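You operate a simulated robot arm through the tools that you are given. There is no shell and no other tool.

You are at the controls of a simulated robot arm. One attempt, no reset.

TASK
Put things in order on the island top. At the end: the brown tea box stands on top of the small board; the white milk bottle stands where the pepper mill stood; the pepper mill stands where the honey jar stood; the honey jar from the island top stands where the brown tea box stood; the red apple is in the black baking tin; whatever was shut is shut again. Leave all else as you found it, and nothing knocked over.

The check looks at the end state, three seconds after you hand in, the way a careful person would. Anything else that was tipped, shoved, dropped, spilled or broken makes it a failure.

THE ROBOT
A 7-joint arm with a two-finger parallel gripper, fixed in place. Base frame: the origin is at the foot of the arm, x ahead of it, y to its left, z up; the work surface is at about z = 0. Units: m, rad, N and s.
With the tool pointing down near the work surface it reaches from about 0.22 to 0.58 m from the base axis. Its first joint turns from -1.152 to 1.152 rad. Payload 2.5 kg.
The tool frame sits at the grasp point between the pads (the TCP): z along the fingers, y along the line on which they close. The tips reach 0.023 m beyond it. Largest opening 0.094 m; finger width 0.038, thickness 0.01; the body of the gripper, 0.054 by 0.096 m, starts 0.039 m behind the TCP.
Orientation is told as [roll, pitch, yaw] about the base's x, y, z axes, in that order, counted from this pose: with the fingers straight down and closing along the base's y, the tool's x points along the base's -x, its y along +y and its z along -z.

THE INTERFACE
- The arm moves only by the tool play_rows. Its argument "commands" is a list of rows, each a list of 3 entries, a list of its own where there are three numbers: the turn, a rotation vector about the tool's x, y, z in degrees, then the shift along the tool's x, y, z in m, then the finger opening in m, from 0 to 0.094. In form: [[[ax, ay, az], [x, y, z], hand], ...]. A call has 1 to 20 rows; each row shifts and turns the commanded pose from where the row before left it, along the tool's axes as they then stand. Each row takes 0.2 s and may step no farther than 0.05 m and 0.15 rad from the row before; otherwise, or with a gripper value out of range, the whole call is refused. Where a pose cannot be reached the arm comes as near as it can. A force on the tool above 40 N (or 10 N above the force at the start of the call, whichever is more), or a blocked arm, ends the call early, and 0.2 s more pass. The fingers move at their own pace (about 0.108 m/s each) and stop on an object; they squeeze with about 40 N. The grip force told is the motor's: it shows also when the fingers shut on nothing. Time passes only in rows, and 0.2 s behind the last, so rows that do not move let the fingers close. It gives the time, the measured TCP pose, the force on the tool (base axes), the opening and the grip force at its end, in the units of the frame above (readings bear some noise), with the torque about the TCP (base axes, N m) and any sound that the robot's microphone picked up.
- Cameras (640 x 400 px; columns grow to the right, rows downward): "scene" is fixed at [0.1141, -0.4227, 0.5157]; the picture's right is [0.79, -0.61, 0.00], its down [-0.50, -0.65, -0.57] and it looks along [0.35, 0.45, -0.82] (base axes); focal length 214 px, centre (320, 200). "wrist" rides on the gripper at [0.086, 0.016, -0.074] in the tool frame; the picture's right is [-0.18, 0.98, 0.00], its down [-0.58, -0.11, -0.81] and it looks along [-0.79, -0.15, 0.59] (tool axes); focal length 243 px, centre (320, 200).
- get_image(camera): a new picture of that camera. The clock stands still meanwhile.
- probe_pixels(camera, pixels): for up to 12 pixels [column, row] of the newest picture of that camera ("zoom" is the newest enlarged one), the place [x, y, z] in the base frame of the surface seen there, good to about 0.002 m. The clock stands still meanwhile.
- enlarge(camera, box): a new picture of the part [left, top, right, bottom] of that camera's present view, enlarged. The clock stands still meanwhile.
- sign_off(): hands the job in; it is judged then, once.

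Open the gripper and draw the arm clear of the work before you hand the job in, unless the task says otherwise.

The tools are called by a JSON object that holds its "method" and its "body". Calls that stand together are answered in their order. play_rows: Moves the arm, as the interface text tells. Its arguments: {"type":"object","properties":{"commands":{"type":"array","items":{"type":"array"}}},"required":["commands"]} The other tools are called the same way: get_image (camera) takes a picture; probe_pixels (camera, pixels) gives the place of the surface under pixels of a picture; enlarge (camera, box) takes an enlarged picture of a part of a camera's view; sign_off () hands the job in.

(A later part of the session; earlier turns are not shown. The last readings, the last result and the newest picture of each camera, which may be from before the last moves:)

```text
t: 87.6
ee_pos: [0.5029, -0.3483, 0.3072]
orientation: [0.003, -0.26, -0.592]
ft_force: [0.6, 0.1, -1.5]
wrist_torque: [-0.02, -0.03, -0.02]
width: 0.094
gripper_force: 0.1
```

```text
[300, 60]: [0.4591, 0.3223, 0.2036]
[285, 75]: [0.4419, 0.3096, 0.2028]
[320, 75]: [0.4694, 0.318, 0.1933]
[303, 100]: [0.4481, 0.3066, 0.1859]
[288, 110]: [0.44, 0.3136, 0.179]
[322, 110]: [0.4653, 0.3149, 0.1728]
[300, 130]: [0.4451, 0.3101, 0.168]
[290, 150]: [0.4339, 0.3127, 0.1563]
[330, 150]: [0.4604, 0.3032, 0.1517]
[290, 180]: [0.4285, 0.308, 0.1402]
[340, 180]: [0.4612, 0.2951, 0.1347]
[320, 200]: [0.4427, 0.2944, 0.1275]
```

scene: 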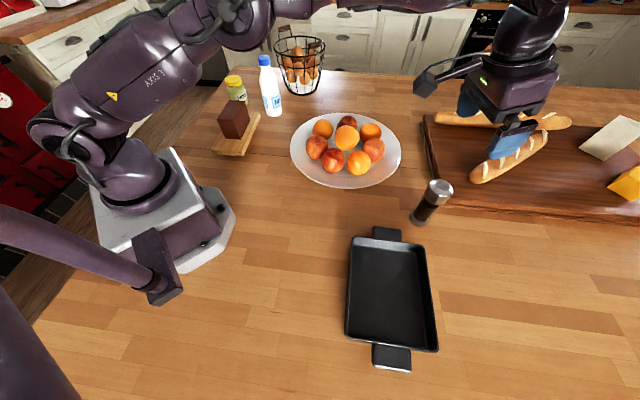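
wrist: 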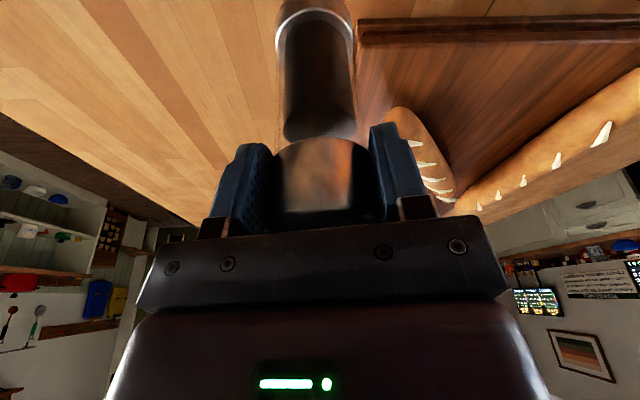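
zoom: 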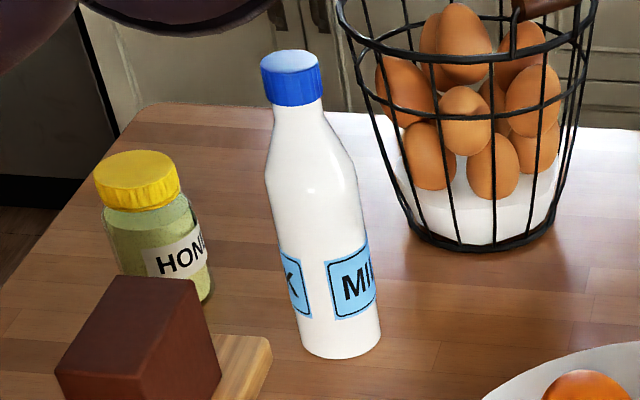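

Bottle: 0.2035 tall, axis (0.453,0.3255), body radius 0.0335, cap radius ~0.0195 from z 0.18 up, so I'll grip the cap with the tool straight down. I probe the egg basket's rim to be sure the gripper clears it.

{"method": "probe_pixels", "body": {"camera": "zoom", "pixels": [[340, 10], [360, 50], [430, 60], [500, 55], [575, 38], [545, 10], [360, 100], [410, 225], [470, 243], [550, 220], [375, 130], [345, 32]]}}

{"method": "enlarge", "body": {"camera": "scene", "box": [260, 15, 340, 105]}}

```text
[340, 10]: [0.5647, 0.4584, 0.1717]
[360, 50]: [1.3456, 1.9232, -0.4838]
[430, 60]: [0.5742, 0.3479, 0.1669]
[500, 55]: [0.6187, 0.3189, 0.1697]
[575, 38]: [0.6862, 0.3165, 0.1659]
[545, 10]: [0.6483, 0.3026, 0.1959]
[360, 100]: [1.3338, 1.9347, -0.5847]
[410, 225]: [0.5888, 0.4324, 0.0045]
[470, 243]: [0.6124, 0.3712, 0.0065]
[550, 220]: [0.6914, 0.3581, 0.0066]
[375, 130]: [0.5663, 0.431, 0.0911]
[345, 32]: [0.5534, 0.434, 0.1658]
```

```text
4.44 times, centred on (300, 60) of scene
```

zoom: 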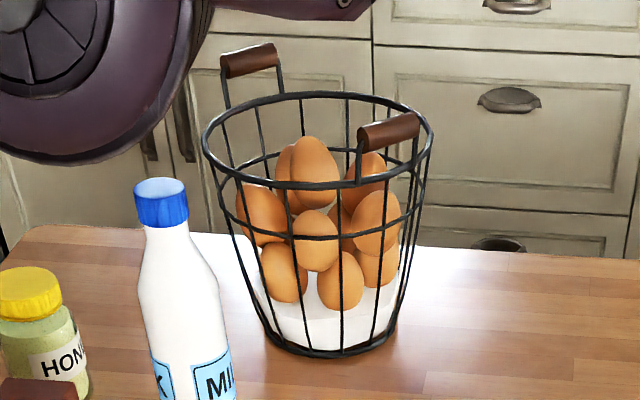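

The basket rim (nearest point (0.574,0.348), z 0.17) is 0.12 m from the bottle axis, so the gripper clears. I retract, level the tool and start turning toward the bottle.

{"method": "play_rows", "body": {"commands": [[[0, 0, 0], [0.04347, 0, -0.01165], 0.094], [[0, 0, 0], [0.04347, 0, -0.01165], 0.094], [[0, 0, 0], [0.04347, 0, -0.01165], 0.094], [[0, 7.45, 0], [0, 0, 0], 0.094], [[0, 7.45, 0], [0, 0, 0], 0.094], [[0, 0, -7.744], [0, 0, 0], 0.094], [[0, 0, -7.744], [0, 0, 0], 0.094], [[0, 0, -7.744], [0, 0, 0], 0.094], [[0, 0, -7.744], [0, 0, 0], 0.094], [[0, 0, -7.744], [0, 0, 0], 0.094], [[0, 0, 0], [0, 0, 0], 0.094]]}}

```text
t: 90.0
ee_pos: [0.3913, -0.2728, 0.3065]
orientation: [0.001, -0.002, 0.083]
ft_force: [0.1, 0.9, -0.3]
wrist_torque: [0.01, 0.01, 0.0]
width: 0.0939
gripper_force: 0.1
```

At (0.391,-0.273,0.307), level, yaw 4.8°. I now fly to above the milk bottle and finish the turn.

{"method": "play_rows", "body": {"commands": [[[0, 0, 0], [-0.00852, 0.04546, 0], 0.094], [[0, 0, 0], [-0.00852, 0.04546, 0], 0.094], [[0, 0, 0], [-0.00852, 0.04546, 0], 0.094], [[0, 0, 0], [-0.00852, 0.04546, 0], 0.094], [[0, 0, 0], [-0.00852, 0.04546, 0], 0.094], [[0, 0, 0], [-0.00852, 0.04546, 0], 0.094], [[0, 0, 0], [-0.00852, 0.04546, 0], 0.094], [[0, 0, 0], [-0.00852, 0.04546, 0], 0.094], [[0, 0, 0], [-0.00852, 0.04546, 0], 0.094], [[0, 0, 0], [-0.00852, 0.04546, 0], 0.094], [[0, 0, 0], [-0.00852, 0.04546, 0], 0.094], [[0, 0, 0], [-0.00852, 0.04546, 0], 0.094], [[0, 0, 0], [-0.00852, 0.04546, 0], 0.094], [[0, 0, -7.744], [0, 0, 0], 0.094], [[0, 0, -7.744], [0, 0, 0], 0.094], [[0, 0, -7.744], [0, 0, 0], 0.094], [[0, 0, -7.744], [0, 0, 0], 0.094], [[0, 0, 0], [0, 0, 0], 0.094]]}}

{"method": "get_image", "body": {"camera": "wrist"}}

{"method": "get_image", "body": {"camera": "scene"}}

```text
t: 93.8
ee_pos: [0.4524, 0.3254, 0.3048]
orientation: [0.002, -0.002, 0.622]
ft_force: [0.2, 0.5, -0.1]
wrist_torque: [0.0, 0.02, 0.03]
width: 0.0939
gripper_force: 0.1
```

```text
taken
```

wrist: 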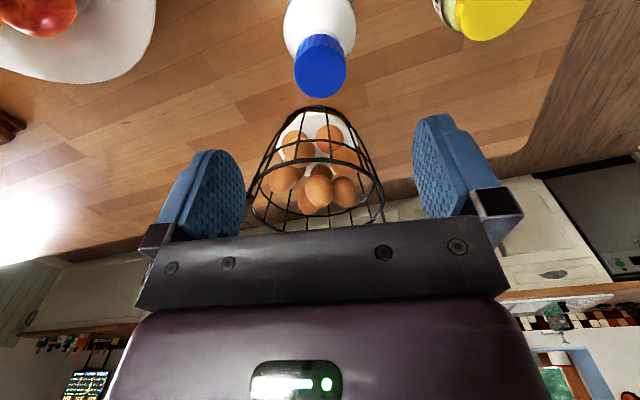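

```text
taken
```

scene: 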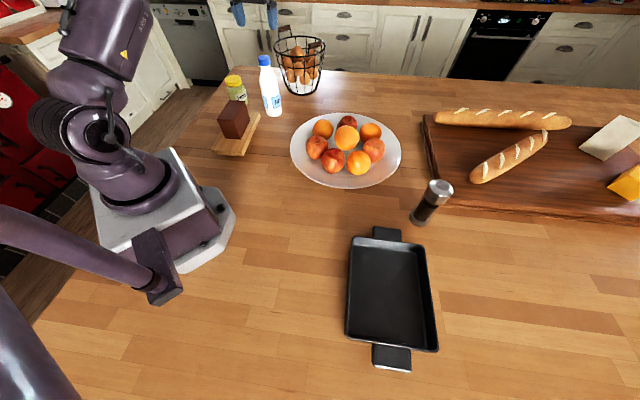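

The cap shows at wrist (320,65). I probe cap points from here to refine the axis.

{"method": "probe_pixels", "body": {"camera": "wrist", "pixels": [[320, 72], [297, 65], [344, 65], [320, 92], [320, 50], [300, 50], [340, 50], [308, 90], [334, 88], [320, 40], [290, 20], [352, 20]]}}

```text
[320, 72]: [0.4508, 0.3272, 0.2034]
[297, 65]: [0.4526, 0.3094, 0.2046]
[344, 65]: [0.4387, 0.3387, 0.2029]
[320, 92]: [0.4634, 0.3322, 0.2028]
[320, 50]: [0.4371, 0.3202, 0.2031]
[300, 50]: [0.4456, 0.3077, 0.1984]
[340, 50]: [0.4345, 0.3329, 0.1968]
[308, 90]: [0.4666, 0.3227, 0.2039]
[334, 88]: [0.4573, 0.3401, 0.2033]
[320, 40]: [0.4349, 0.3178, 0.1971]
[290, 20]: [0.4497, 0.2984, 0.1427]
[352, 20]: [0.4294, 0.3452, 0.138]
```

Cap axis ≈ (0.452,0.325), right under the TCP (0.4524,0.3254). I descend to TCP z≈0.188 so that only the cap lies between the pads.

{"method": "play_rows", "body": {"commands": [[[0, 0, 0], [0, 0, 0.04], 0.094], [[0, 0, 0], [0, 0, 0.04], 0.094], [[0, 0, 0], [0, 0, 0.03], 0.094], [[0, 0, 0], [0, 0, 0.007], 0.094], [[0, 0, 0], [0, 0, 0], 0.094]]}}

{"method": "get_image", "body": {"camera": "wrist"}}

{"method": "enlarge", "body": {"camera": "scene", "box": [220, 20, 330, 125]}}

```text
t: 95.0
ee_pos: [0.4495, 0.3259, 0.1895]
orientation: [0.001, -0.003, 0.622]
ft_force: [0.0, 0.8, -0.6]
wrist_torque: [0.0, 0.02, 0.03]
width: 0.0941
gripper_force: 0.1
```

```text
taken
```

wrist: 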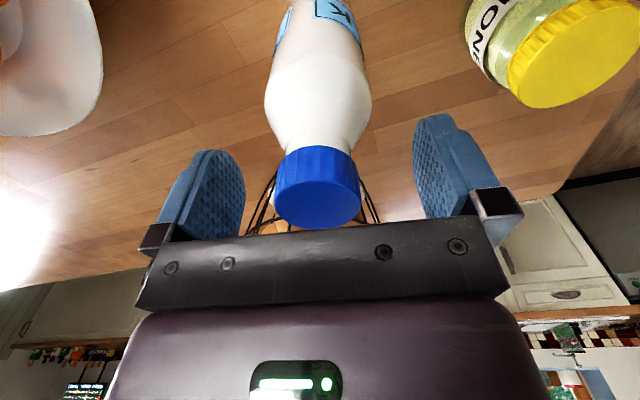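

```text
3.81 times, centred on (275, 72) of scene
```

zoom: 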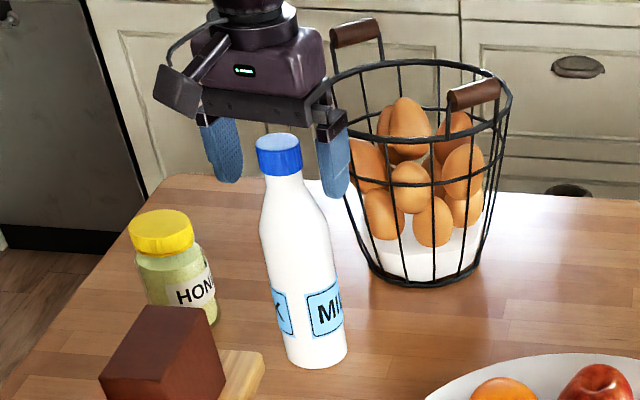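

The cap is centred between the pads (wrist columns 275–360). I close on it and do a small test lift.

{"method": "play_rows", "body": {"commands": [[[0, 0, 0], [0, 0, 0], 0.055], [[0, 0, 0], [0, 0, 0], 0.045], [[0, 0, 0], [0, 0, 0], 0.0], [[0, 0, 0], [0, 0, 0], 0.0], [[0, 0, 0], [0, 0, 0], 0.0]]}}

{"method": "play_rows", "body": {"commands": [[[0, 0, 0], [0, 0, -0.003], 0.0], [[0, 0, 0], [0, 0, -0.003], 0.0], [[0, 0, 0], [0, 0, -0.003], 0.0], [[0, 0, 0], [0, 0, 0], 0.0]]}}

{"method": "get_image", "body": {"camera": "wrist"}}

{"method": "enlarge", "body": {"camera": "scene", "box": [220, 20, 330, 125]}}

```text
t: 96.2
ee_pos: [0.452, 0.3261, 0.1894]
orientation: [-0.001, -0.001, 0.621]
ft_force: [1.1, -1.8, -0.1]
wrist_torque: [-0.22, -0.18, -0.02]
width: 0.0374
gripper_force: 39.8
```

```text
t: 97.2
ee_pos: [0.4516, 0.3263, 0.1983]
orientation: [0.001, 0.0, 0.623]
ft_force: [0.5, 0.2, -5.5]
wrist_torque: [-0.07, -0.07, 0.01]
width: 0.037
gripper_force: 40.4
```

```text
taken
```

wrist: 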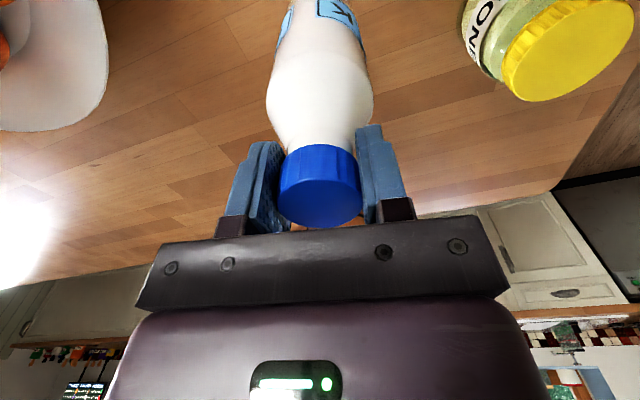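

```text
3.81 times, centred on (275, 72) of scene
```

zoom: 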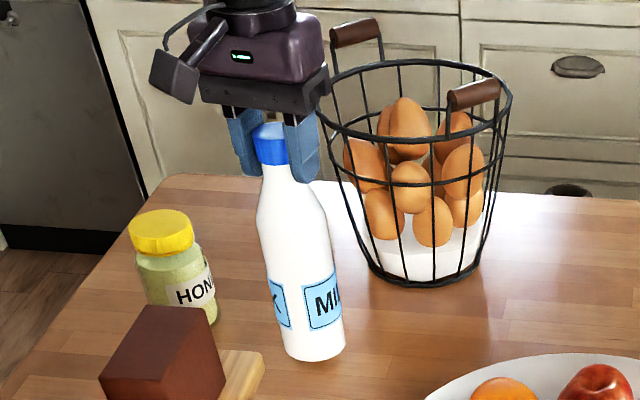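

The bottle hangs from the cap (5.5 N, width 0.037), lifted 9 mm. I raise it slowly by 0.12 m.

{"method": "play_rows", "body": {"commands": [[[0, 0, 0], [0, 0, -0.005], 0.0], [[0, 0, 0], [0, 0, -0.01], 0.0], [[0, 0, 0], [0, 0, -0.012], 0.0], [[0, 0, 0], [0, 0, -0.013], 0.0], [[0, 0, 0], [0, 0, -0.014], 0.0], [[0, 0, 0], [0, 0, -0.014], 0.0], [[0, 0, 0], [0, 0, -0.014], 0.0], [[0, 0, 0], [0, 0, -0.014], 0.0], [[0, 0, 0], [0, 0, -0.012], 0.0], [[0, 0, 0], [0, 0, -0.01], 0.0], [[0, 0, 0], [0, 0, -0.005], 0.0], [[0, 0, 0], [0, 0, 0], 0.0]]}}

{"method": "get_image", "body": {"camera": "wrist"}}

{"method": "enlarge", "body": {"camera": "scene", "box": [200, 0, 340, 125]}}

```text
t: 99.8
ee_pos: [0.4512, 0.3266, 0.3201]
orientation: [-0.001, 0.0, 0.621]
ft_force: [-0.3, 0.3, -5.8]
wrist_torque: [0.09, 0.1, 0.04]
width: 0.0371
gripper_force: 40.0
```

```text
taken
```

wrist: 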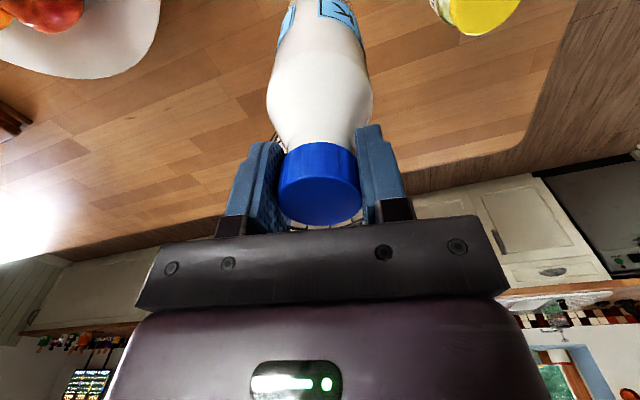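

```text
3.20 times, centred on (270, 62) of scene
```

zoom: 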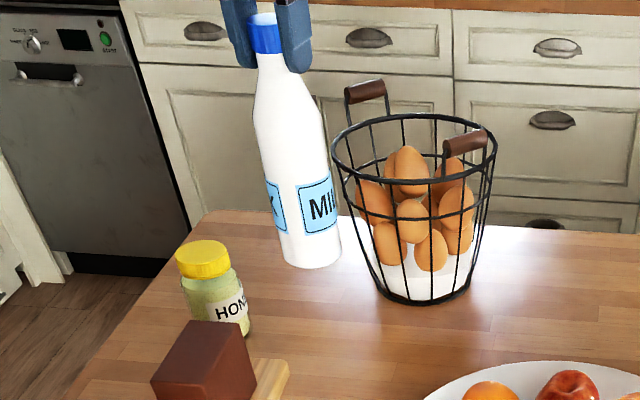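

Bottle hangs vertical with its bottom at ≈0.13. I carry it smoothly along a straight line to above the pepper mill's old spot (0.282,-0.185).

{"method": "play_rows", "body": {"commands": [[[0, 0, 0], [0.00842, -0.00613, 0], 0.0], [[0, 0, 0], [0.01684, -0.01227, 0], 0.0], [[0, 0, 0], [0.02406, -0.01752, 0], 0.0], [[0, 0, 0], [0.02406, -0.01752, 0], 0.0], [[0, 0, 0], [0.02406, -0.01752, 0], 0.0], [[0, 0, 0], [0.02406, -0.01752, 0], 0.0], [[0, 0, 0], [0.02406, -0.01752, 0], 0.0], [[0, 0, 0], [0.02406, -0.01752, 0], 0.0], [[0, 0, 0], [0.02406, -0.01752, 0], 0.0], [[0, 0, 0], [0.02406, -0.01752, 0], 0.0], [[0, 0, 0], [0.02406, -0.01752, 0], 0.0], [[0, 0, 0], [0.02406, -0.01752, 0], 0.0], [[0, 0, 0], [0.02406, -0.01752, 0], 0.0], [[0, 0, 0], [0.02406, -0.01752, 0], 0.0], [[0, 0, 0], [0.02406, -0.01752, 0], 0.0], [[0, 0, 0], [0.02406, -0.01752, 0], 0.0], [[0, 0, 0], [0.02406, -0.01752, 0], 0.0], [[0, 0, 0], [0.02406, -0.01752, 0], 0.0], [[0, 0, 0], [0.01684, -0.01227, 0], 0.0], [[0, 0, 0], [0.00842, -0.00613, 0], 0.0]]}}

{"method": "get_image", "body": {"camera": "wrist"}}

{"method": "get_image", "body": {"camera": "scene"}}

```text
t: 104.0
ee_pos: [0.2827, -0.1856, 0.3198]
orientation: [0.001, -0.002, 0.624]
ft_force: [0.7, 0.2, -6.8]
wrist_torque: [-0.02, -0.01, -0.02]
width: 0.0358
gripper_force: 40.6
```

```text
taken
```

wrist: 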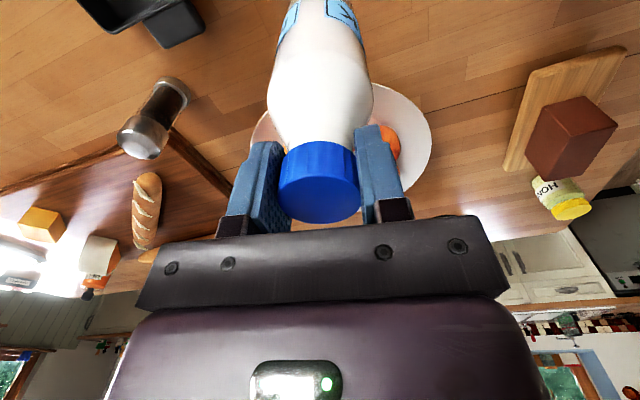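

```text
taken
```

scene: 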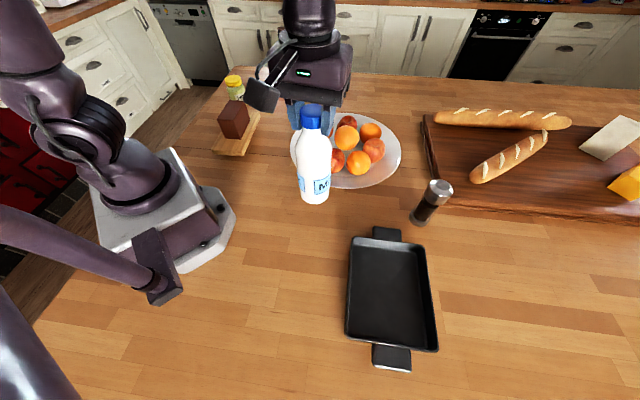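

Over the spot; width reads 0.0358, a touch less, so I lower promptly but gently to about 1 cm above the counter.

{"method": "play_rows", "body": {"commands": [[[0, 0, 0], [0, 0, 0.008], 0.0], [[0, 0, 0], [0, 0, 0.015], 0.0], [[0, 0, 0], [0, 0, 0.017], 0.0], [[0, 0, 0], [0, 0, 0.017], 0.0], [[0, 0, 0], [0, 0, 0.017], 0.0], [[0, 0, 0], [0, 0, 0.017], 0.0], [[0, 0, 0], [0, 0, 0.014], 0.0], [[0, 0, 0], [0, 0, 0.008], 0.0], [[0, 0, 0], [0, 0, 0], 0.0]]}}

{"method": "enlarge", "body": {"camera": "scene", "box": [255, 120, 375, 240]}}

{"method": "get_image", "body": {"camera": "wrist"}}

```text
t: 106.0
ee_pos: [0.2833, -0.1854, 0.2076]
orientation: [0.0, -0.002, 0.621]
ft_force: [-0.6, 0.0, -6.4]
wrist_torque: [0.01, 0.01, 0.02]
width: 0.0361
gripper_force: 39.8
```

```text
3.33 times, centred on (315, 180) of scene
```

zoom: 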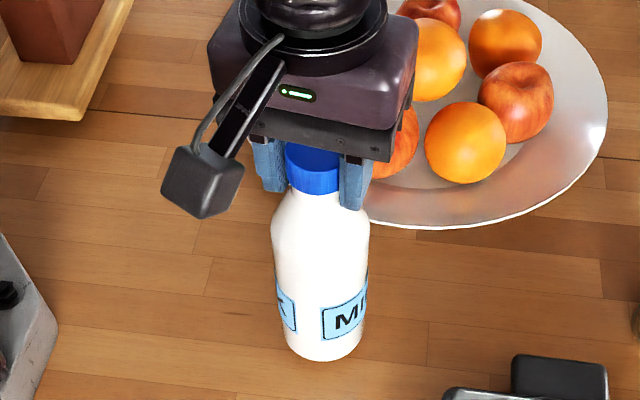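

```text
taken
```

wrist: 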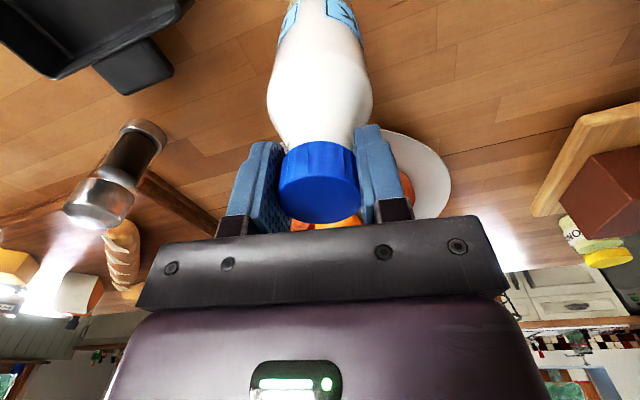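

The bottle is still held on the cap, bottom about 1.5 cm up. I lower 1 cm, then in 2 mm steps until contact.

{"method": "play_rows", "body": {"commands": [[[0, 0, 0], [0, 0, 0.005], 0.0], [[0, 0, 0], [0, 0, 0.005], 0.0], [[0, 0, 0], [0, 0, 0], 0.0]]}}

{"method": "play_rows", "body": {"commands": [[[0, 0, 0], [0, 0, 0.002], 0.0], [[0, 0, 0], [0, 0, 0], 0.0]]}}

{"method": "play_rows", "body": {"commands": [[[0, 0, 0], [0, 0, 0.002], 0.0], [[0, 0, 0], [0, 0, 0], 0.0]]}}

```text
t: 106.8
ee_pos: [0.2825, -0.1851, 0.1973]
orientation: [0.0, -0.002, 0.623]
ft_force: [-0.7, -0.3, -5.8]
wrist_torque: [-0.04, -0.01, -0.01]
width: 0.036
gripper_force: 40.2
```

```text
t: 107.4
ee_pos: [0.2823, -0.1849, 0.1938]
orientation: [-0.002, -0.002, 0.621]
ft_force: [-0.1, 0.3, -6.3]
wrist_torque: [0.0, 0.0, -0.04]
width: 0.0359
gripper_force: 40.5
```

```text
t: 108.0
ee_pos: [0.2828, -0.1851, 0.1927]
orientation: [-0.001, -0.002, 0.621]
ft_force: [-0.2, -0.1, -6.8]
wrist_torque: [-0.03, -0.03, 0.03]
width: 0.0362
gripper_force: 40.3
```

{"method": "play_rows", "body": {"commands": [[[0, 0, 0], [0, 0, 0.0015], 0.0], [[0, 0, 0], [0, 0, 0], 0.0]]}}

{"method": "play_rows", "body": {"commands": [[[0, 0, 0], [0, 0, 0.001], 0.0], [[0, 0, 0], [0, 0, 0], 0.0]]}}

```text
t: 108.6
ee_pos: [0.2829, -0.1858, 0.1917]
orientation: [0.0, -0.003, 0.621]
ft_force: [0.1, 0.7, -6.3]
wrist_torque: [0.02, -0.02, -0.02]
width: 0.036
gripper_force: 39.8
```

```text
t: 109.2
ee_pos: [0.2837, -0.1842, 0.1916]
orientation: [0.001, 0.001, 0.622]
ft_force: [-8.1, 4.4, 22.3]
wrist_torque: [0.57, 0.87, 0.02]
width: 0.0362
gripper_force: 39.4
```

Contact (+22 N with some torque, so one edge touches first). I ease up slightly and check before opening.

{"method": "play_rows", "body": {"commands": [[[0, 0, 0], [0, 0, -0.0007], 0.0], [[0, 0, 0], [0, 0, 0], 0.0]]}}

{"method": "enlarge", "body": {"camera": "scene", "box": [275, 145, 355, 225]}}

```text
t: 109.8
ee_pos: [0.2823, -0.1845, 0.191]
orientation: [-0.001, -0.001, 0.621]
ft_force: [-6.6, 2.6, 13.2]
wrist_torque: [0.32, 0.65, 0.01]
width: 0.0363
gripper_force: 39.4
```

```text
5.00 times, centred on (315, 185) of scene
```

zoom: 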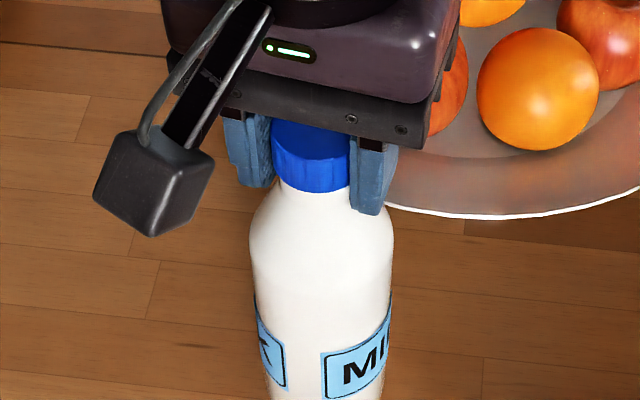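

Still 13 N of elastic press at the far edge; I ease up another 0.7 mm, then open slowly.

{"method": "play_rows", "body": {"commands": [[[0, 0, 0], [0, 0, -0.0007], 0.0], [[0, 0, 0], [0, 0, 0], 0.0]]}}

{"method": "play_rows", "body": {"commands": [[[0, 0, 0], [0, 0, 0], 0.038], [[0, 0, 0], [0, 0, 0], 0.042], [[0, 0, 0], [0, 0, 0], 0.055], [[0, 0, 0], [0, 0, 0], 0.075], [[0, 0, 0], [0, 0, 0], 0.094], [[0, 0, 0], [0, 0, 0], 0.094]]}}

{"method": "get_image", "body": {"camera": "wrist"}}

{"method": "enlarge", "body": {"camera": "scene", "box": [255, 120, 375, 240]}}

```text
t: 110.4
ee_pos: [0.2836, -0.186, 0.1915]
orientation: [0.0, -0.003, 0.621]
ft_force: [-0.2, -0.3, -6.6]
wrist_torque: [0.02, 0.0, 0.0]
width: 0.0362
gripper_force: 40.1
```

```text
t: 111.8
ee_pos: [0.2824, -0.1851, 0.1912]
orientation: [0.001, -0.003, 0.62]
ft_force: [-0.8, -0.2, 0.7]
wrist_torque: [0.0, 0.01, -0.03]
width: 0.0941
gripper_force: 0.1
```

```text
taken
```

wrist: 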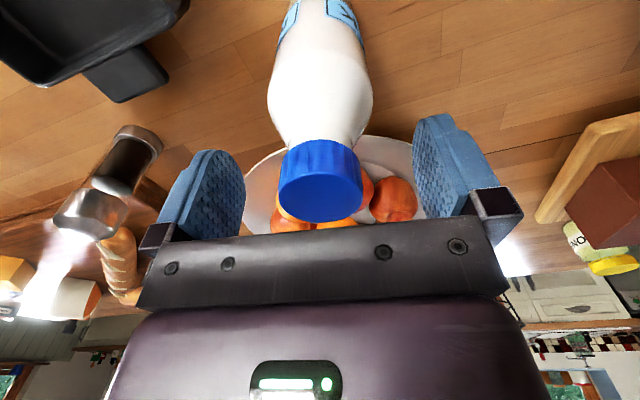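

```text
3.33 times, centred on (315, 180) of scene
```

zoom: 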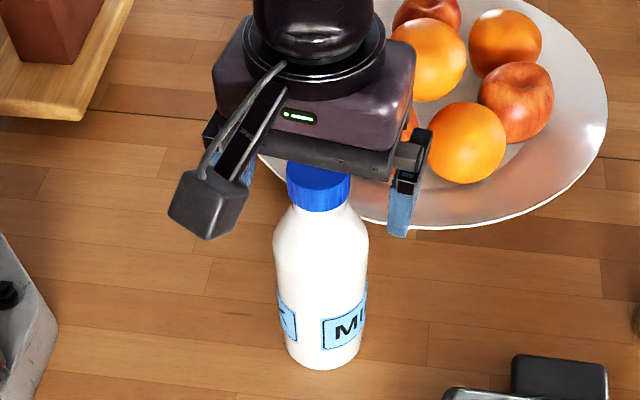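

The bottle is free and standing. I rise straight up to z≈0.31 and verify.

{"method": "play_rows", "body": {"commands": [[[0, 0, 0], [0, 0, -0.01], 0.094], [[0, 0, 0], [0, 0, -0.03], 0.094], [[0, 0, 0], [0, 0, -0.04], 0.094], [[0, 0, 0], [0, 0, -0.04], 0.094], [[0, 0, 0], [0, 0, 0], 0.094]]}}

{"method": "get_image", "body": {"camera": "scene"}}

{"method": "enlarge", "body": {"camera": "scene", "box": [265, 130, 365, 230]}}

{"method": "probe_pixels", "body": {"camera": "zoom", "pixels": [[325, 165], [298, 175], [350, 175], [255, 270], [385, 270], [320, 300], [285, 380], [355, 380], [320, 392], [270, 330], [375, 330], [325, 210]]}}

```text
t: 113.0
ee_pos: [0.2827, -0.1864, 0.3117]
orientation: [-0.001, -0.003, 0.62]
ft_force: [0.2, 0.1, -0.2]
wrist_torque: [0.0, 0.0, 0.01]
width: 0.0941
gripper_force: 0.0
```

```text
taken
```

scene: 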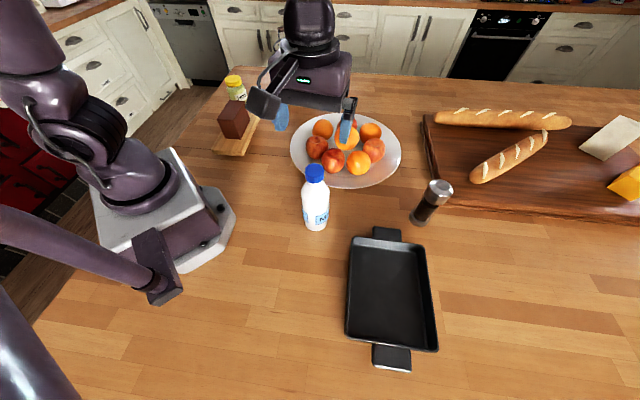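

```text
4.00 times, centred on (315, 180) of scene
```

zoom: 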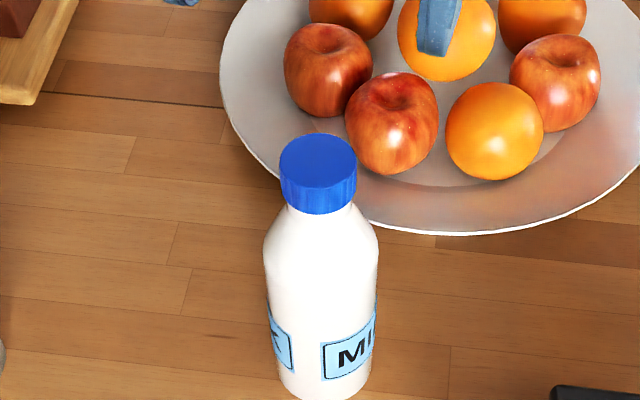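

```text
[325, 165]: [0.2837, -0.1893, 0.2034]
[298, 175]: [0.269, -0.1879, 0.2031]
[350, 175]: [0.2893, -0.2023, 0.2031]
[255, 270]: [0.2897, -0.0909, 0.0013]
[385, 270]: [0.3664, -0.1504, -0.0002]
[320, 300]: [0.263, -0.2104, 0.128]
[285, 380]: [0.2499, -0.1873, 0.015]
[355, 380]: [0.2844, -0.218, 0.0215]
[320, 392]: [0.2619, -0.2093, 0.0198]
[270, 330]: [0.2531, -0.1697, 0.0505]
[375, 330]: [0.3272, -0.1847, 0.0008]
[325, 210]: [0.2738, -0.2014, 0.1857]
```

The milk bottle stands at (0.282,-0.185). Now the apple: the middle orange sits high (z 0.114), so I must learn what supports it before taking an apple. I look with the wrist camera from here.

{"method": "get_image", "body": {"camera": "wrist"}}

{"method": "enlarge", "body": {"camera": "wrist", "box": [230, 40, 430, 180]}}

```text
taken
```

wrist: 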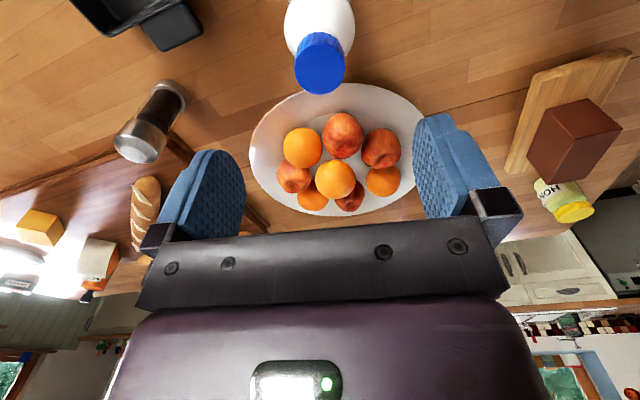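

```text
2.86 times, centred on (330, 110) of wrist
```

zoom: 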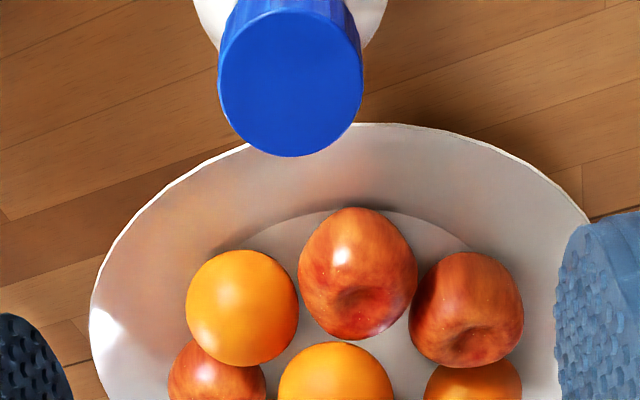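

I move to about (0.40,-0.05,0.31) with yaw 0 and tilt the camera downwards to view the fruit from above.

{"method": "play_rows", "body": {"commands": [[[0, 0, 7.1], [0, 0, 0], 0.094], [[0, 0, 7.1], [0, 0, 0], 0.094], [[0, 0, 7.1], [0, 0, 0], 0.094], [[0, 0, 7.1], [0, 0, 0], 0.094], [[0, 0, 7.1], [0, 0, 0], 0.094], [[0, 0, 0], [-0.0293, 0.034, 0], 0.094], [[0, 0, 0], [-0.0293, 0.034, 0], 0.094], [[0, 0, 0], [-0.0293, 0.034, 0], 0.094], [[0, 0, 0], [-0.0293, 0.034, 0], 0.094], [[0, 7.5, 0], [0, 0, 0], 0.094], [[0, 7.5, 0], [0, 0, 0], 0.094], [[0, 0, 0], [0, 0, 0], 0.094]]}}

{"method": "get_image", "body": {"camera": "wrist"}}

{"method": "enlarge", "body": {"camera": "wrist", "box": [170, 20, 460, 220]}}

```text
t: 115.6
ee_pos: [0.3991, -0.0499, 0.3124]
orientation: [0.0, 0.261, 0.002]
ft_force: [-0.2, 0.2, -0.4]
wrist_torque: [0.02, -0.01, -0.02]
width: 0.0941
gripper_force: 0.0
```

```text
taken
```

wrist: 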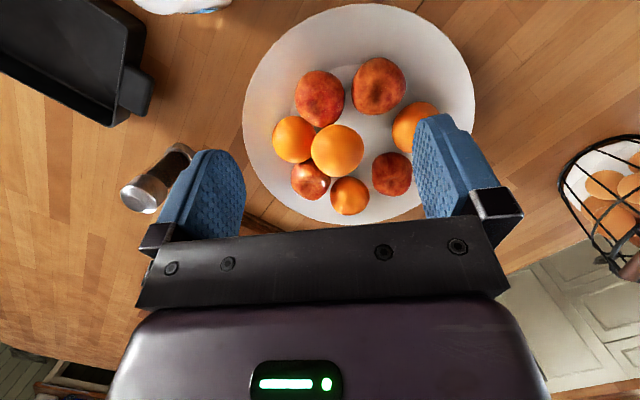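

```text
2.00 times, centred on (315, 120) of wrist
```

zoom: 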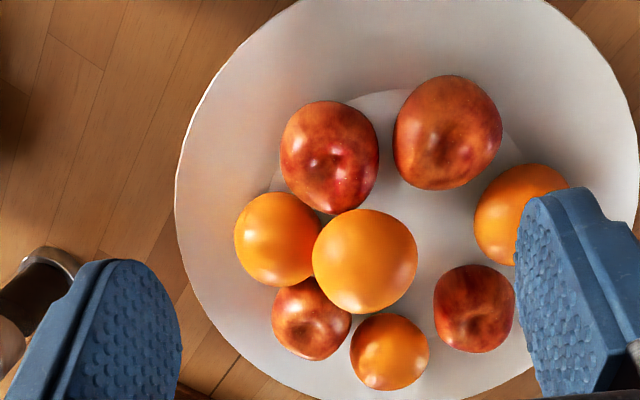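

From above, the high orange at zoom (365,260) leans on the front apple/orange and right apple; the left apple (447,132) and back apple (474,308) look free of it. I enlarge each red fruit to see whether they differ.

{"method": "enlarge", "body": {"camera": "wrist", "box": [285, 50, 345, 135]}}

{"method": "enlarge", "body": {"camera": "wrist", "box": [345, 45, 410, 125]}}

{"method": "enlarge", "body": {"camera": "wrist", "box": [365, 140, 420, 205]}}

{"method": "enlarge", "body": {"camera": "wrist", "box": [280, 150, 340, 215]}}

{"method": "enlarge", "body": {"camera": "scene", "box": [285, 105, 405, 190]}}

```text
4.71 times, centred on (315, 92) of wrist
```

zoom: 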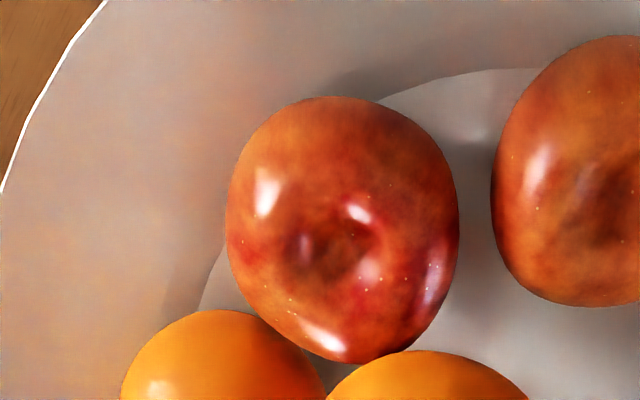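

```text
5.00 times, centred on (378, 85) of wrist
```

zoom: 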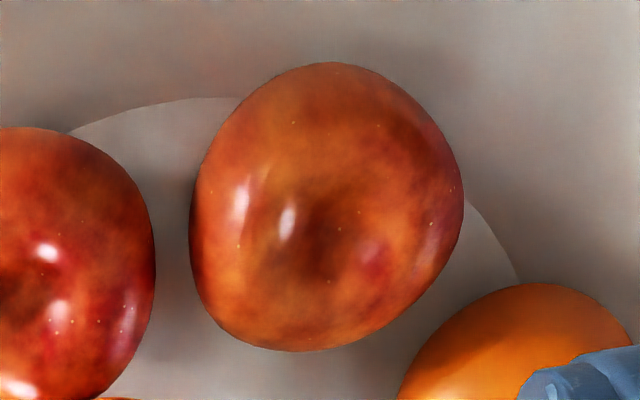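

```text
6.15 times, centred on (392, 172) of wrist
```

zoom: 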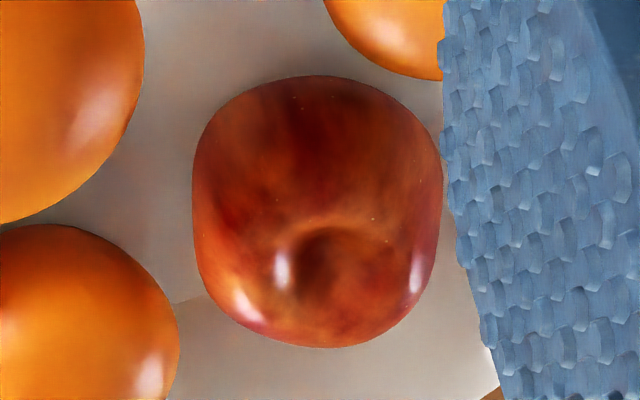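

```text
6.15 times, centred on (310, 182) of wrist
```

zoom: 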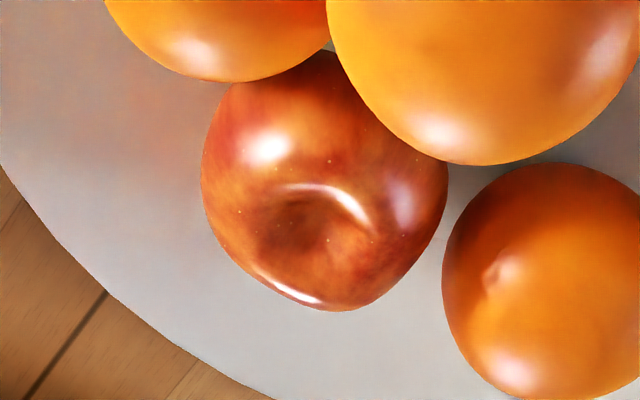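

```text
4.71 times, centred on (345, 148) of scene
```

zoom: 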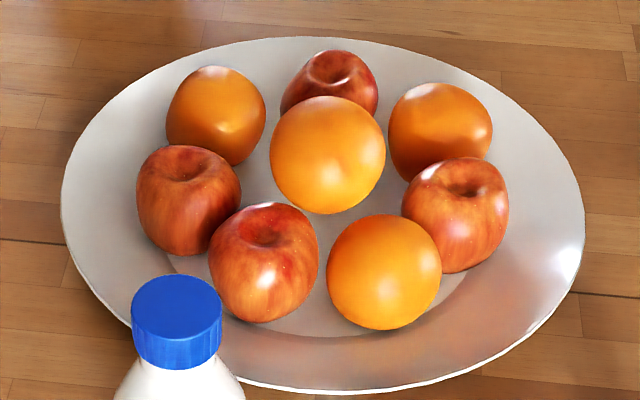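

All four are the same kind of apple, so I pick the one whose removal disturbs nothing. I probe several points on the high orange and its neighbours to find what supports it.

{"method": "get_image", "body": {"camera": "wrist"}}

{"method": "probe_pixels", "body": {"camera": "wrist", "pixels": [[337, 150], [318, 150], [356, 150], [337, 130], [337, 168], [325, 138], [350, 138], [325, 162], [350, 162], [340, 144], [345, 155], [330, 145]]}}

{"method": "probe_pixels", "body": {"camera": "wrist", "pixels": [[320, 98], [300, 95], [340, 95], [320, 78], [320, 115], [378, 85], [358, 85], [398, 85], [378, 65], [378, 105], [365, 70], [395, 100]]}}

{"method": "probe_pixels", "body": {"camera": "wrist", "pixels": [[294, 139], [280, 139], [305, 145], [294, 125], [294, 155], [310, 181], [297, 175], [322, 190], [350, 196], [338, 196], [362, 196], [350, 208]]}}

{"method": "probe_pixels", "body": {"camera": "wrist", "pixels": [[391, 173], [376, 173], [407, 173], [391, 156], [391, 190], [402, 125], [415, 115], [405, 140], [420, 108], [375, 130], [355, 110], [400, 145]]}}

```text
taken
```

wrist: 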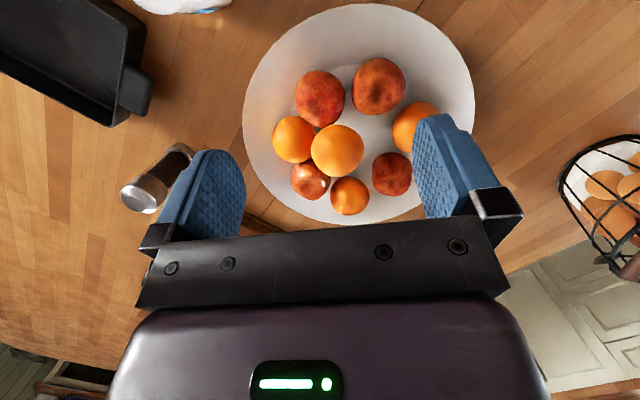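

```text
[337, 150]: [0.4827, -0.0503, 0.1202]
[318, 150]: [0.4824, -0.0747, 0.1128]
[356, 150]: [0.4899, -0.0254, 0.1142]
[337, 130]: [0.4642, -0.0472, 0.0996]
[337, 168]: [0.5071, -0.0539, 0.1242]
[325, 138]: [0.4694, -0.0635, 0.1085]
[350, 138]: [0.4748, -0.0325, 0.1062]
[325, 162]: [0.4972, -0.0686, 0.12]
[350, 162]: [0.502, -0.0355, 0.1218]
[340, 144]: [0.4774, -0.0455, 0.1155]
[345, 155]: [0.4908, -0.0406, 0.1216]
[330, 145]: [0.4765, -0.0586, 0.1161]
```

```text
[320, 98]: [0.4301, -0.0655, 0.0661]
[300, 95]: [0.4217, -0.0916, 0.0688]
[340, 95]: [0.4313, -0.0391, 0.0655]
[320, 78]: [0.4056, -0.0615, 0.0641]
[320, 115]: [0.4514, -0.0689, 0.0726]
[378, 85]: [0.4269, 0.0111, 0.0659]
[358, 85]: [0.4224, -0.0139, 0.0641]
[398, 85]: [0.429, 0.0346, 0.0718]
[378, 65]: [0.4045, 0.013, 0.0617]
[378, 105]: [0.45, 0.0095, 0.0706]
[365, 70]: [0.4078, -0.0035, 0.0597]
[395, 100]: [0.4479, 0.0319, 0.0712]
```

```text
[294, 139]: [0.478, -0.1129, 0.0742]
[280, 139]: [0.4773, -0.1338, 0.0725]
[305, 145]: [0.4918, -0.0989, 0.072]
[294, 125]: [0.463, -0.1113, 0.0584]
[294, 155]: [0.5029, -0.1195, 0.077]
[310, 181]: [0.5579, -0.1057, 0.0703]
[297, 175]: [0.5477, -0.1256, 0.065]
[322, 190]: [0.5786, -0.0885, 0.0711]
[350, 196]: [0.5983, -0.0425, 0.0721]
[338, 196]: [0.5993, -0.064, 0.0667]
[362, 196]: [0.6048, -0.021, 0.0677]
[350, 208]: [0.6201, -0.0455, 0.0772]
```

```text
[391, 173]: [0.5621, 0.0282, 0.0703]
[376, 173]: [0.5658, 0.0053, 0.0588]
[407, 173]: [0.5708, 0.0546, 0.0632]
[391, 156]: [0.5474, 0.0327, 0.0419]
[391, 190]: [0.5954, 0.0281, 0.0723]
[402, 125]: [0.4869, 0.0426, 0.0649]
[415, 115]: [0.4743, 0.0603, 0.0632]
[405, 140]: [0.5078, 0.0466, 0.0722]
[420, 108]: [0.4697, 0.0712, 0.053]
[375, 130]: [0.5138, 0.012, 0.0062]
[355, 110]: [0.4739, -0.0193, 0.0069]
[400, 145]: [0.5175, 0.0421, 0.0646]
```

The high orange (centre ~(0.501,-0.050,0.084), r≈0.04) doesn't seem to touch the left apple (centre ~(0.43,0.011)). To be sure what carries it, I take a low, flat look at the bowl from the base side.

{"method": "play_rows", "body": {"commands": [[[0, -7, 0], [0, 0, 0], 0.094], [[0, -7, 0], [0, 0, 0], 0.094], [[0, -7, 0], [0, 0, 0], 0.094], [[0, -7, 0], [0, 0, 0], 0.094], [[0, -7, 0], [0, 0, 0], 0.094], [[0, 0, 0], [0.03715, 0.02, -0.0135], 0.094], [[0, 0, 0], [0.03715, 0.02, -0.0135], 0.094], [[0, 0, 0], [0.0145, 0, 0.03986], 0.094], [[0, 0, 0], [0.0145, 0, 0.03986], 0.094], [[0, 0, 0], [0.0145, 0, 0.03986], 0.094], [[0, 0, 0], [0.0145, 0, 0.03986], 0.094], [[0, 0, 0], [0.0145, 0, 0.03986], 0.094], [[0, 0, 0], [0, 0, 0], 0.094]]}}

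{"method": "get_image", "body": {"camera": "wrist"}}

{"method": "enlarge", "body": {"camera": "wrist", "box": [200, 60, 460, 230]}}

```text
t: 118.4
ee_pos: [0.3194, -0.0096, 0.0982]
orientation: [0.0, -0.352, 0.003]
ft_force: [-0.4, -0.1, -0.2]
wrist_torque: [-0.03, -0.01, -0.01]
width: 0.094
gripper_force: 0.1
```

```text
taken
```

wrist: 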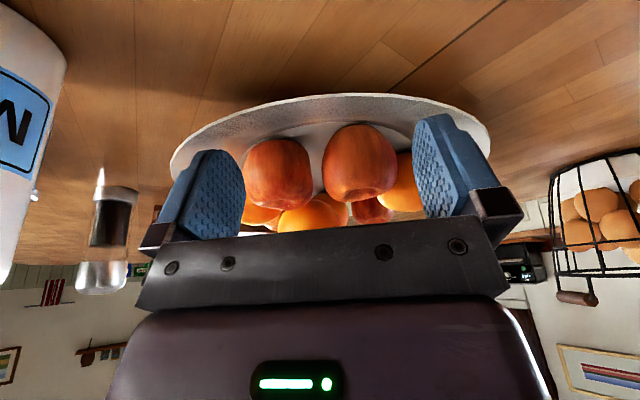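

```text
2.35 times, centred on (330, 145) of wrist
```

zoom: 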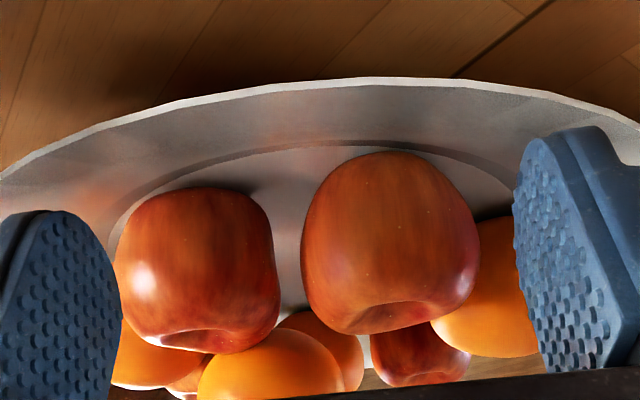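

Through the gap only known fruits are visible; the left and back apples clearly aren't under the high orange. The back apple (≈(0.583,0.031)) has the most room, so I rise, level, and go over the bowl to measure it.

{"method": "play_rows", "body": {"commands": [[[0, 0, 0], [-0.0145, 0, -0.03986], 0.094], [[0, 0, 0], [-0.0145, 0, -0.03986], 0.094], [[0, 0, 0], [-0.0145, 0, -0.03986], 0.094], [[0, 0, 0], [-0.0145, 0, -0.03986], 0.094], [[0, 0, 0], [-0.0145, 0, -0.03986], 0.094], [[0, 6.72, 0], [0, 0, 0], 0.094], [[0, 6.72, 0], [0, 0, 0], 0.094], [[0, 6.72, 0], [0, 0, 0], 0.094], [[0, 0, 0], [-0.04, 0, 0], 0.094], [[0, 0, 0], [-0.04, 0, 0], 0.094], [[0, 0, 0], [-0.04, 0, 0], 0.094], [[0, 0, 0], [-0.04, 0, 0], 0.094], [[0, 7.5, 0], [0, 0, 0], 0.094], [[0, 7.5, 0], [0, 0, 0], 0.094], [[0, 0, 0], [0, 0, 0], 0.094]]}}

{"method": "get_image", "body": {"camera": "wrist"}}

{"method": "enlarge", "body": {"camera": "wrist", "box": [220, 0, 440, 150]}}

```text
t: 121.6
ee_pos: [0.482, -0.01, 0.3127]
orientation: [-0.001, 0.266, 0.006]
ft_force: [-0.3, 0.5, 1.3]
wrist_torque: [-0.01, 0.01, 0.01]
width: 0.0937
gripper_force: 0.1
```

```text
taken
```

wrist: 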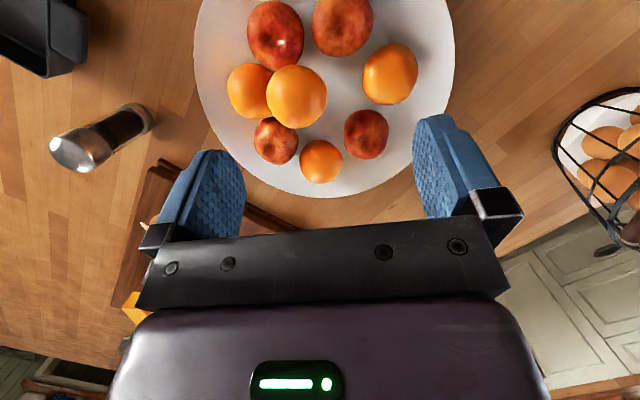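

```text
2.67 times, centred on (330, 75) of wrist
```

zoom: 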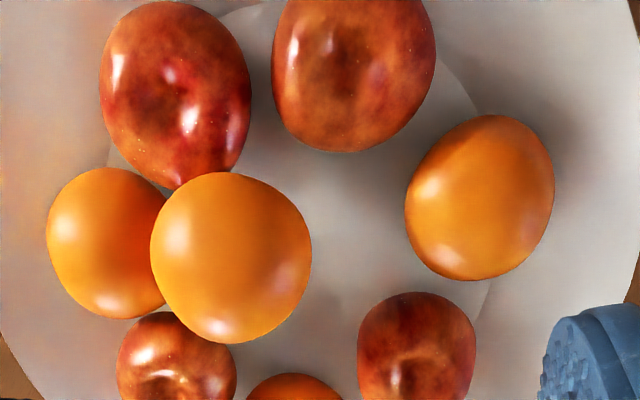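

The back apple at wrist (366,134) stands well apart from the others. I probe it and its neighbours (orange (390,73), orange (321,161), high orange (297,97)).

{"method": "probe_pixels", "body": {"camera": "wrist", "pixels": [[366, 134], [347, 134], [386, 134], [366, 112], [366, 155], [352, 120], [381, 120], [352, 150], [380, 150], [366, 122], [375, 145], [357, 142]]}}

{"method": "probe_pixels", "body": {"camera": "wrist", "pixels": [[321, 161], [302, 161], [340, 161], [321, 143], [321, 178], [390, 73], [365, 75], [413, 70], [390, 48], [388, 100], [297, 97], [325, 97]]}}

{"method": "probe_pixels", "body": {"camera": "wrist", "pixels": [[350, 105], [340, 120], [335, 135], [400, 120], [400, 150], [390, 165], [420, 100], [370, 190], [330, 190], [345, 165], [300, 65], [297, 125]]}}

```text
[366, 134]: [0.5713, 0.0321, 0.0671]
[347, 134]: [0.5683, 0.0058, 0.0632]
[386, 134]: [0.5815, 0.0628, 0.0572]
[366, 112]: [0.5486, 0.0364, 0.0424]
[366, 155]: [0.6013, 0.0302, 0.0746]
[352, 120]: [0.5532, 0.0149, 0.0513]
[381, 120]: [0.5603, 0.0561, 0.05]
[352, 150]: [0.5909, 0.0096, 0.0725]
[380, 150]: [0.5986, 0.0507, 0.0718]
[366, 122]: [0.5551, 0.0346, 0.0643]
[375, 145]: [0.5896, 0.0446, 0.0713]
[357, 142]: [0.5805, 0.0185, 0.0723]
```

```text
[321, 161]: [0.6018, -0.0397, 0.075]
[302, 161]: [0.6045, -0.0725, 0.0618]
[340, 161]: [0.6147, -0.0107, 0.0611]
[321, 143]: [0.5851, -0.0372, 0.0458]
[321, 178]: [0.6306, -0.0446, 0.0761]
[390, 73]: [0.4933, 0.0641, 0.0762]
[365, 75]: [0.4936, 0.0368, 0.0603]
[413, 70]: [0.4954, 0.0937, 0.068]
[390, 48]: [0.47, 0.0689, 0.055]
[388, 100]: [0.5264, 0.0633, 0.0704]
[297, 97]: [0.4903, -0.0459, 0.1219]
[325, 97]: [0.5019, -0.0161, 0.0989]
```

```text
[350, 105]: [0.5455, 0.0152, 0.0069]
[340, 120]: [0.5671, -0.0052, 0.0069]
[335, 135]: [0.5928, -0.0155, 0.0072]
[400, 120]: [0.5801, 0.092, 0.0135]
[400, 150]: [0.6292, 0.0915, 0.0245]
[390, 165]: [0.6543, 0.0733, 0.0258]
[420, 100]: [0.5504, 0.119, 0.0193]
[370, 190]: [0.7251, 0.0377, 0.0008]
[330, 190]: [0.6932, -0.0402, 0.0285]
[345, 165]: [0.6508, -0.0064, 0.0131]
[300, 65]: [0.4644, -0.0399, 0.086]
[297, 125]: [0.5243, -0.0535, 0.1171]
```

Back apple: centre ≈ (0.586,0.031,0.039), r≈0.038; closing along the 45° diagonal leaves over 2 cm to every neighbour. I level the tool, yaw to -45° and move above it, then down to z≈0.13.

{"method": "play_rows", "body": {"commands": [[[0, -7.6, 0], [0, 0, 0], 0.094], [[0, -7.6, 0], [0, 0, 0], 0.094], [[0, 0, 7.55], [0, 0, 0], 0.094], [[0, 0, 7.55], [0, 0, 0], 0.094], [[0, 0, 7.55], [0, 0, 0], 0.094], [[0, 0, 7.55], [0, 0, 0], 0.094], [[0, 0, 7.55], [0, 0, 0], 0.094], [[0, 0, 7.55], [0, 0, 0], 0.094], [[0, 0, 0], [-0.01332, 0.0324, 0], 0.094], [[0, 0, 0], [-0.01332, 0.0324, 0], 0.094], [[0, 0, 0], [-0.01332, 0.0324, 0], 0.094], [[0, 0, 0], [0, 0, 0], 0.094]]}}

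{"method": "get_image", "body": {"camera": "wrist"}}

{"method": "get_image", "body": {"camera": "scene"}}

```text
t: 124.2
ee_pos: [0.5777, 0.0293, 0.3103]
orientation: [0.001, 0.0, -0.788]
ft_force: [0.2, 0.2, -0.5]
wrist_torque: [-0.01, 0.0, 0.01]
width: 0.0938
gripper_force: 0.2
```

```text
taken
```

wrist: 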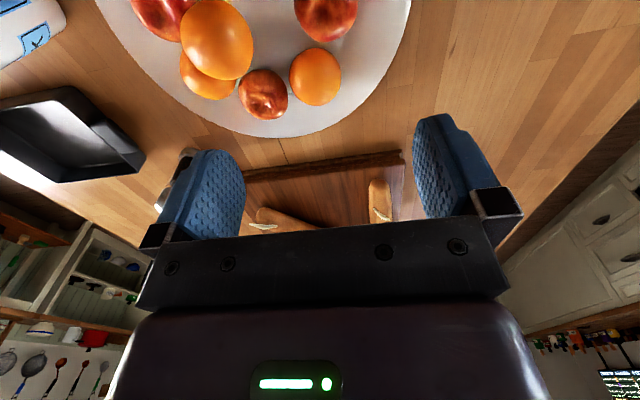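

```text
taken
```

scene: 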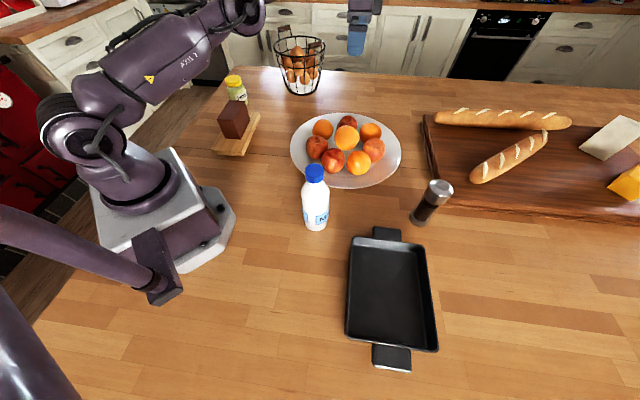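

The apple is ~7 mm toward the outer finger, so I shift +4.5 mm along the closing axis and descend to z≈0.13, then check.

{"method": "play_rows", "body": {"commands": [[[0, 0, 0], [0, 0.0045, 0], 0.094], [[0, 0, 0], [0, 0, 0.036], 0.094], [[0, 0, 0], [0, 0, 0.036], 0.094], [[0, 0, 0], [0, 0, 0.036], 0.094], [[0, 0, 0], [0, 0, 0.036], 0.094], [[0, 0, 0], [0, 0, 0.036], 0.094], [[0, 0, 0], [0, 0, 0], 0.094]]}}

{"method": "get_image", "body": {"camera": "wrist"}}

{"method": "enlarge", "body": {"camera": "scene", "box": [285, 70, 415, 190]}}

```text
t: 125.8
ee_pos: [0.5796, 0.0356, 0.1315]
orientation: [0.001, -0.003, -0.787]
ft_force: [0.0, -0.4, -0.6]
wrist_torque: [-0.02, 0.01, 0.04]
width: 0.0939
gripper_force: 0.1
```

```text
taken
```

wrist: 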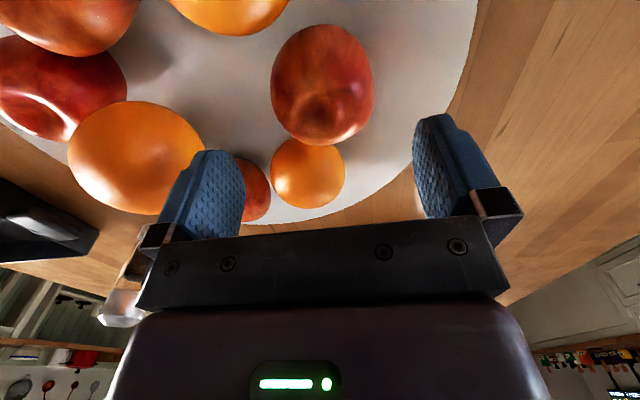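

```text
3.33 times, centred on (350, 130) of scene
```

zoom: 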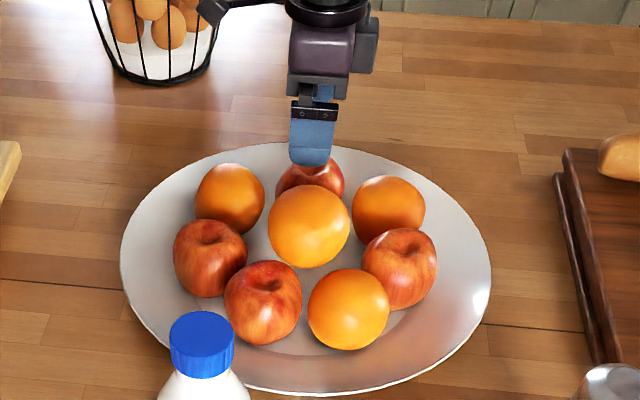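

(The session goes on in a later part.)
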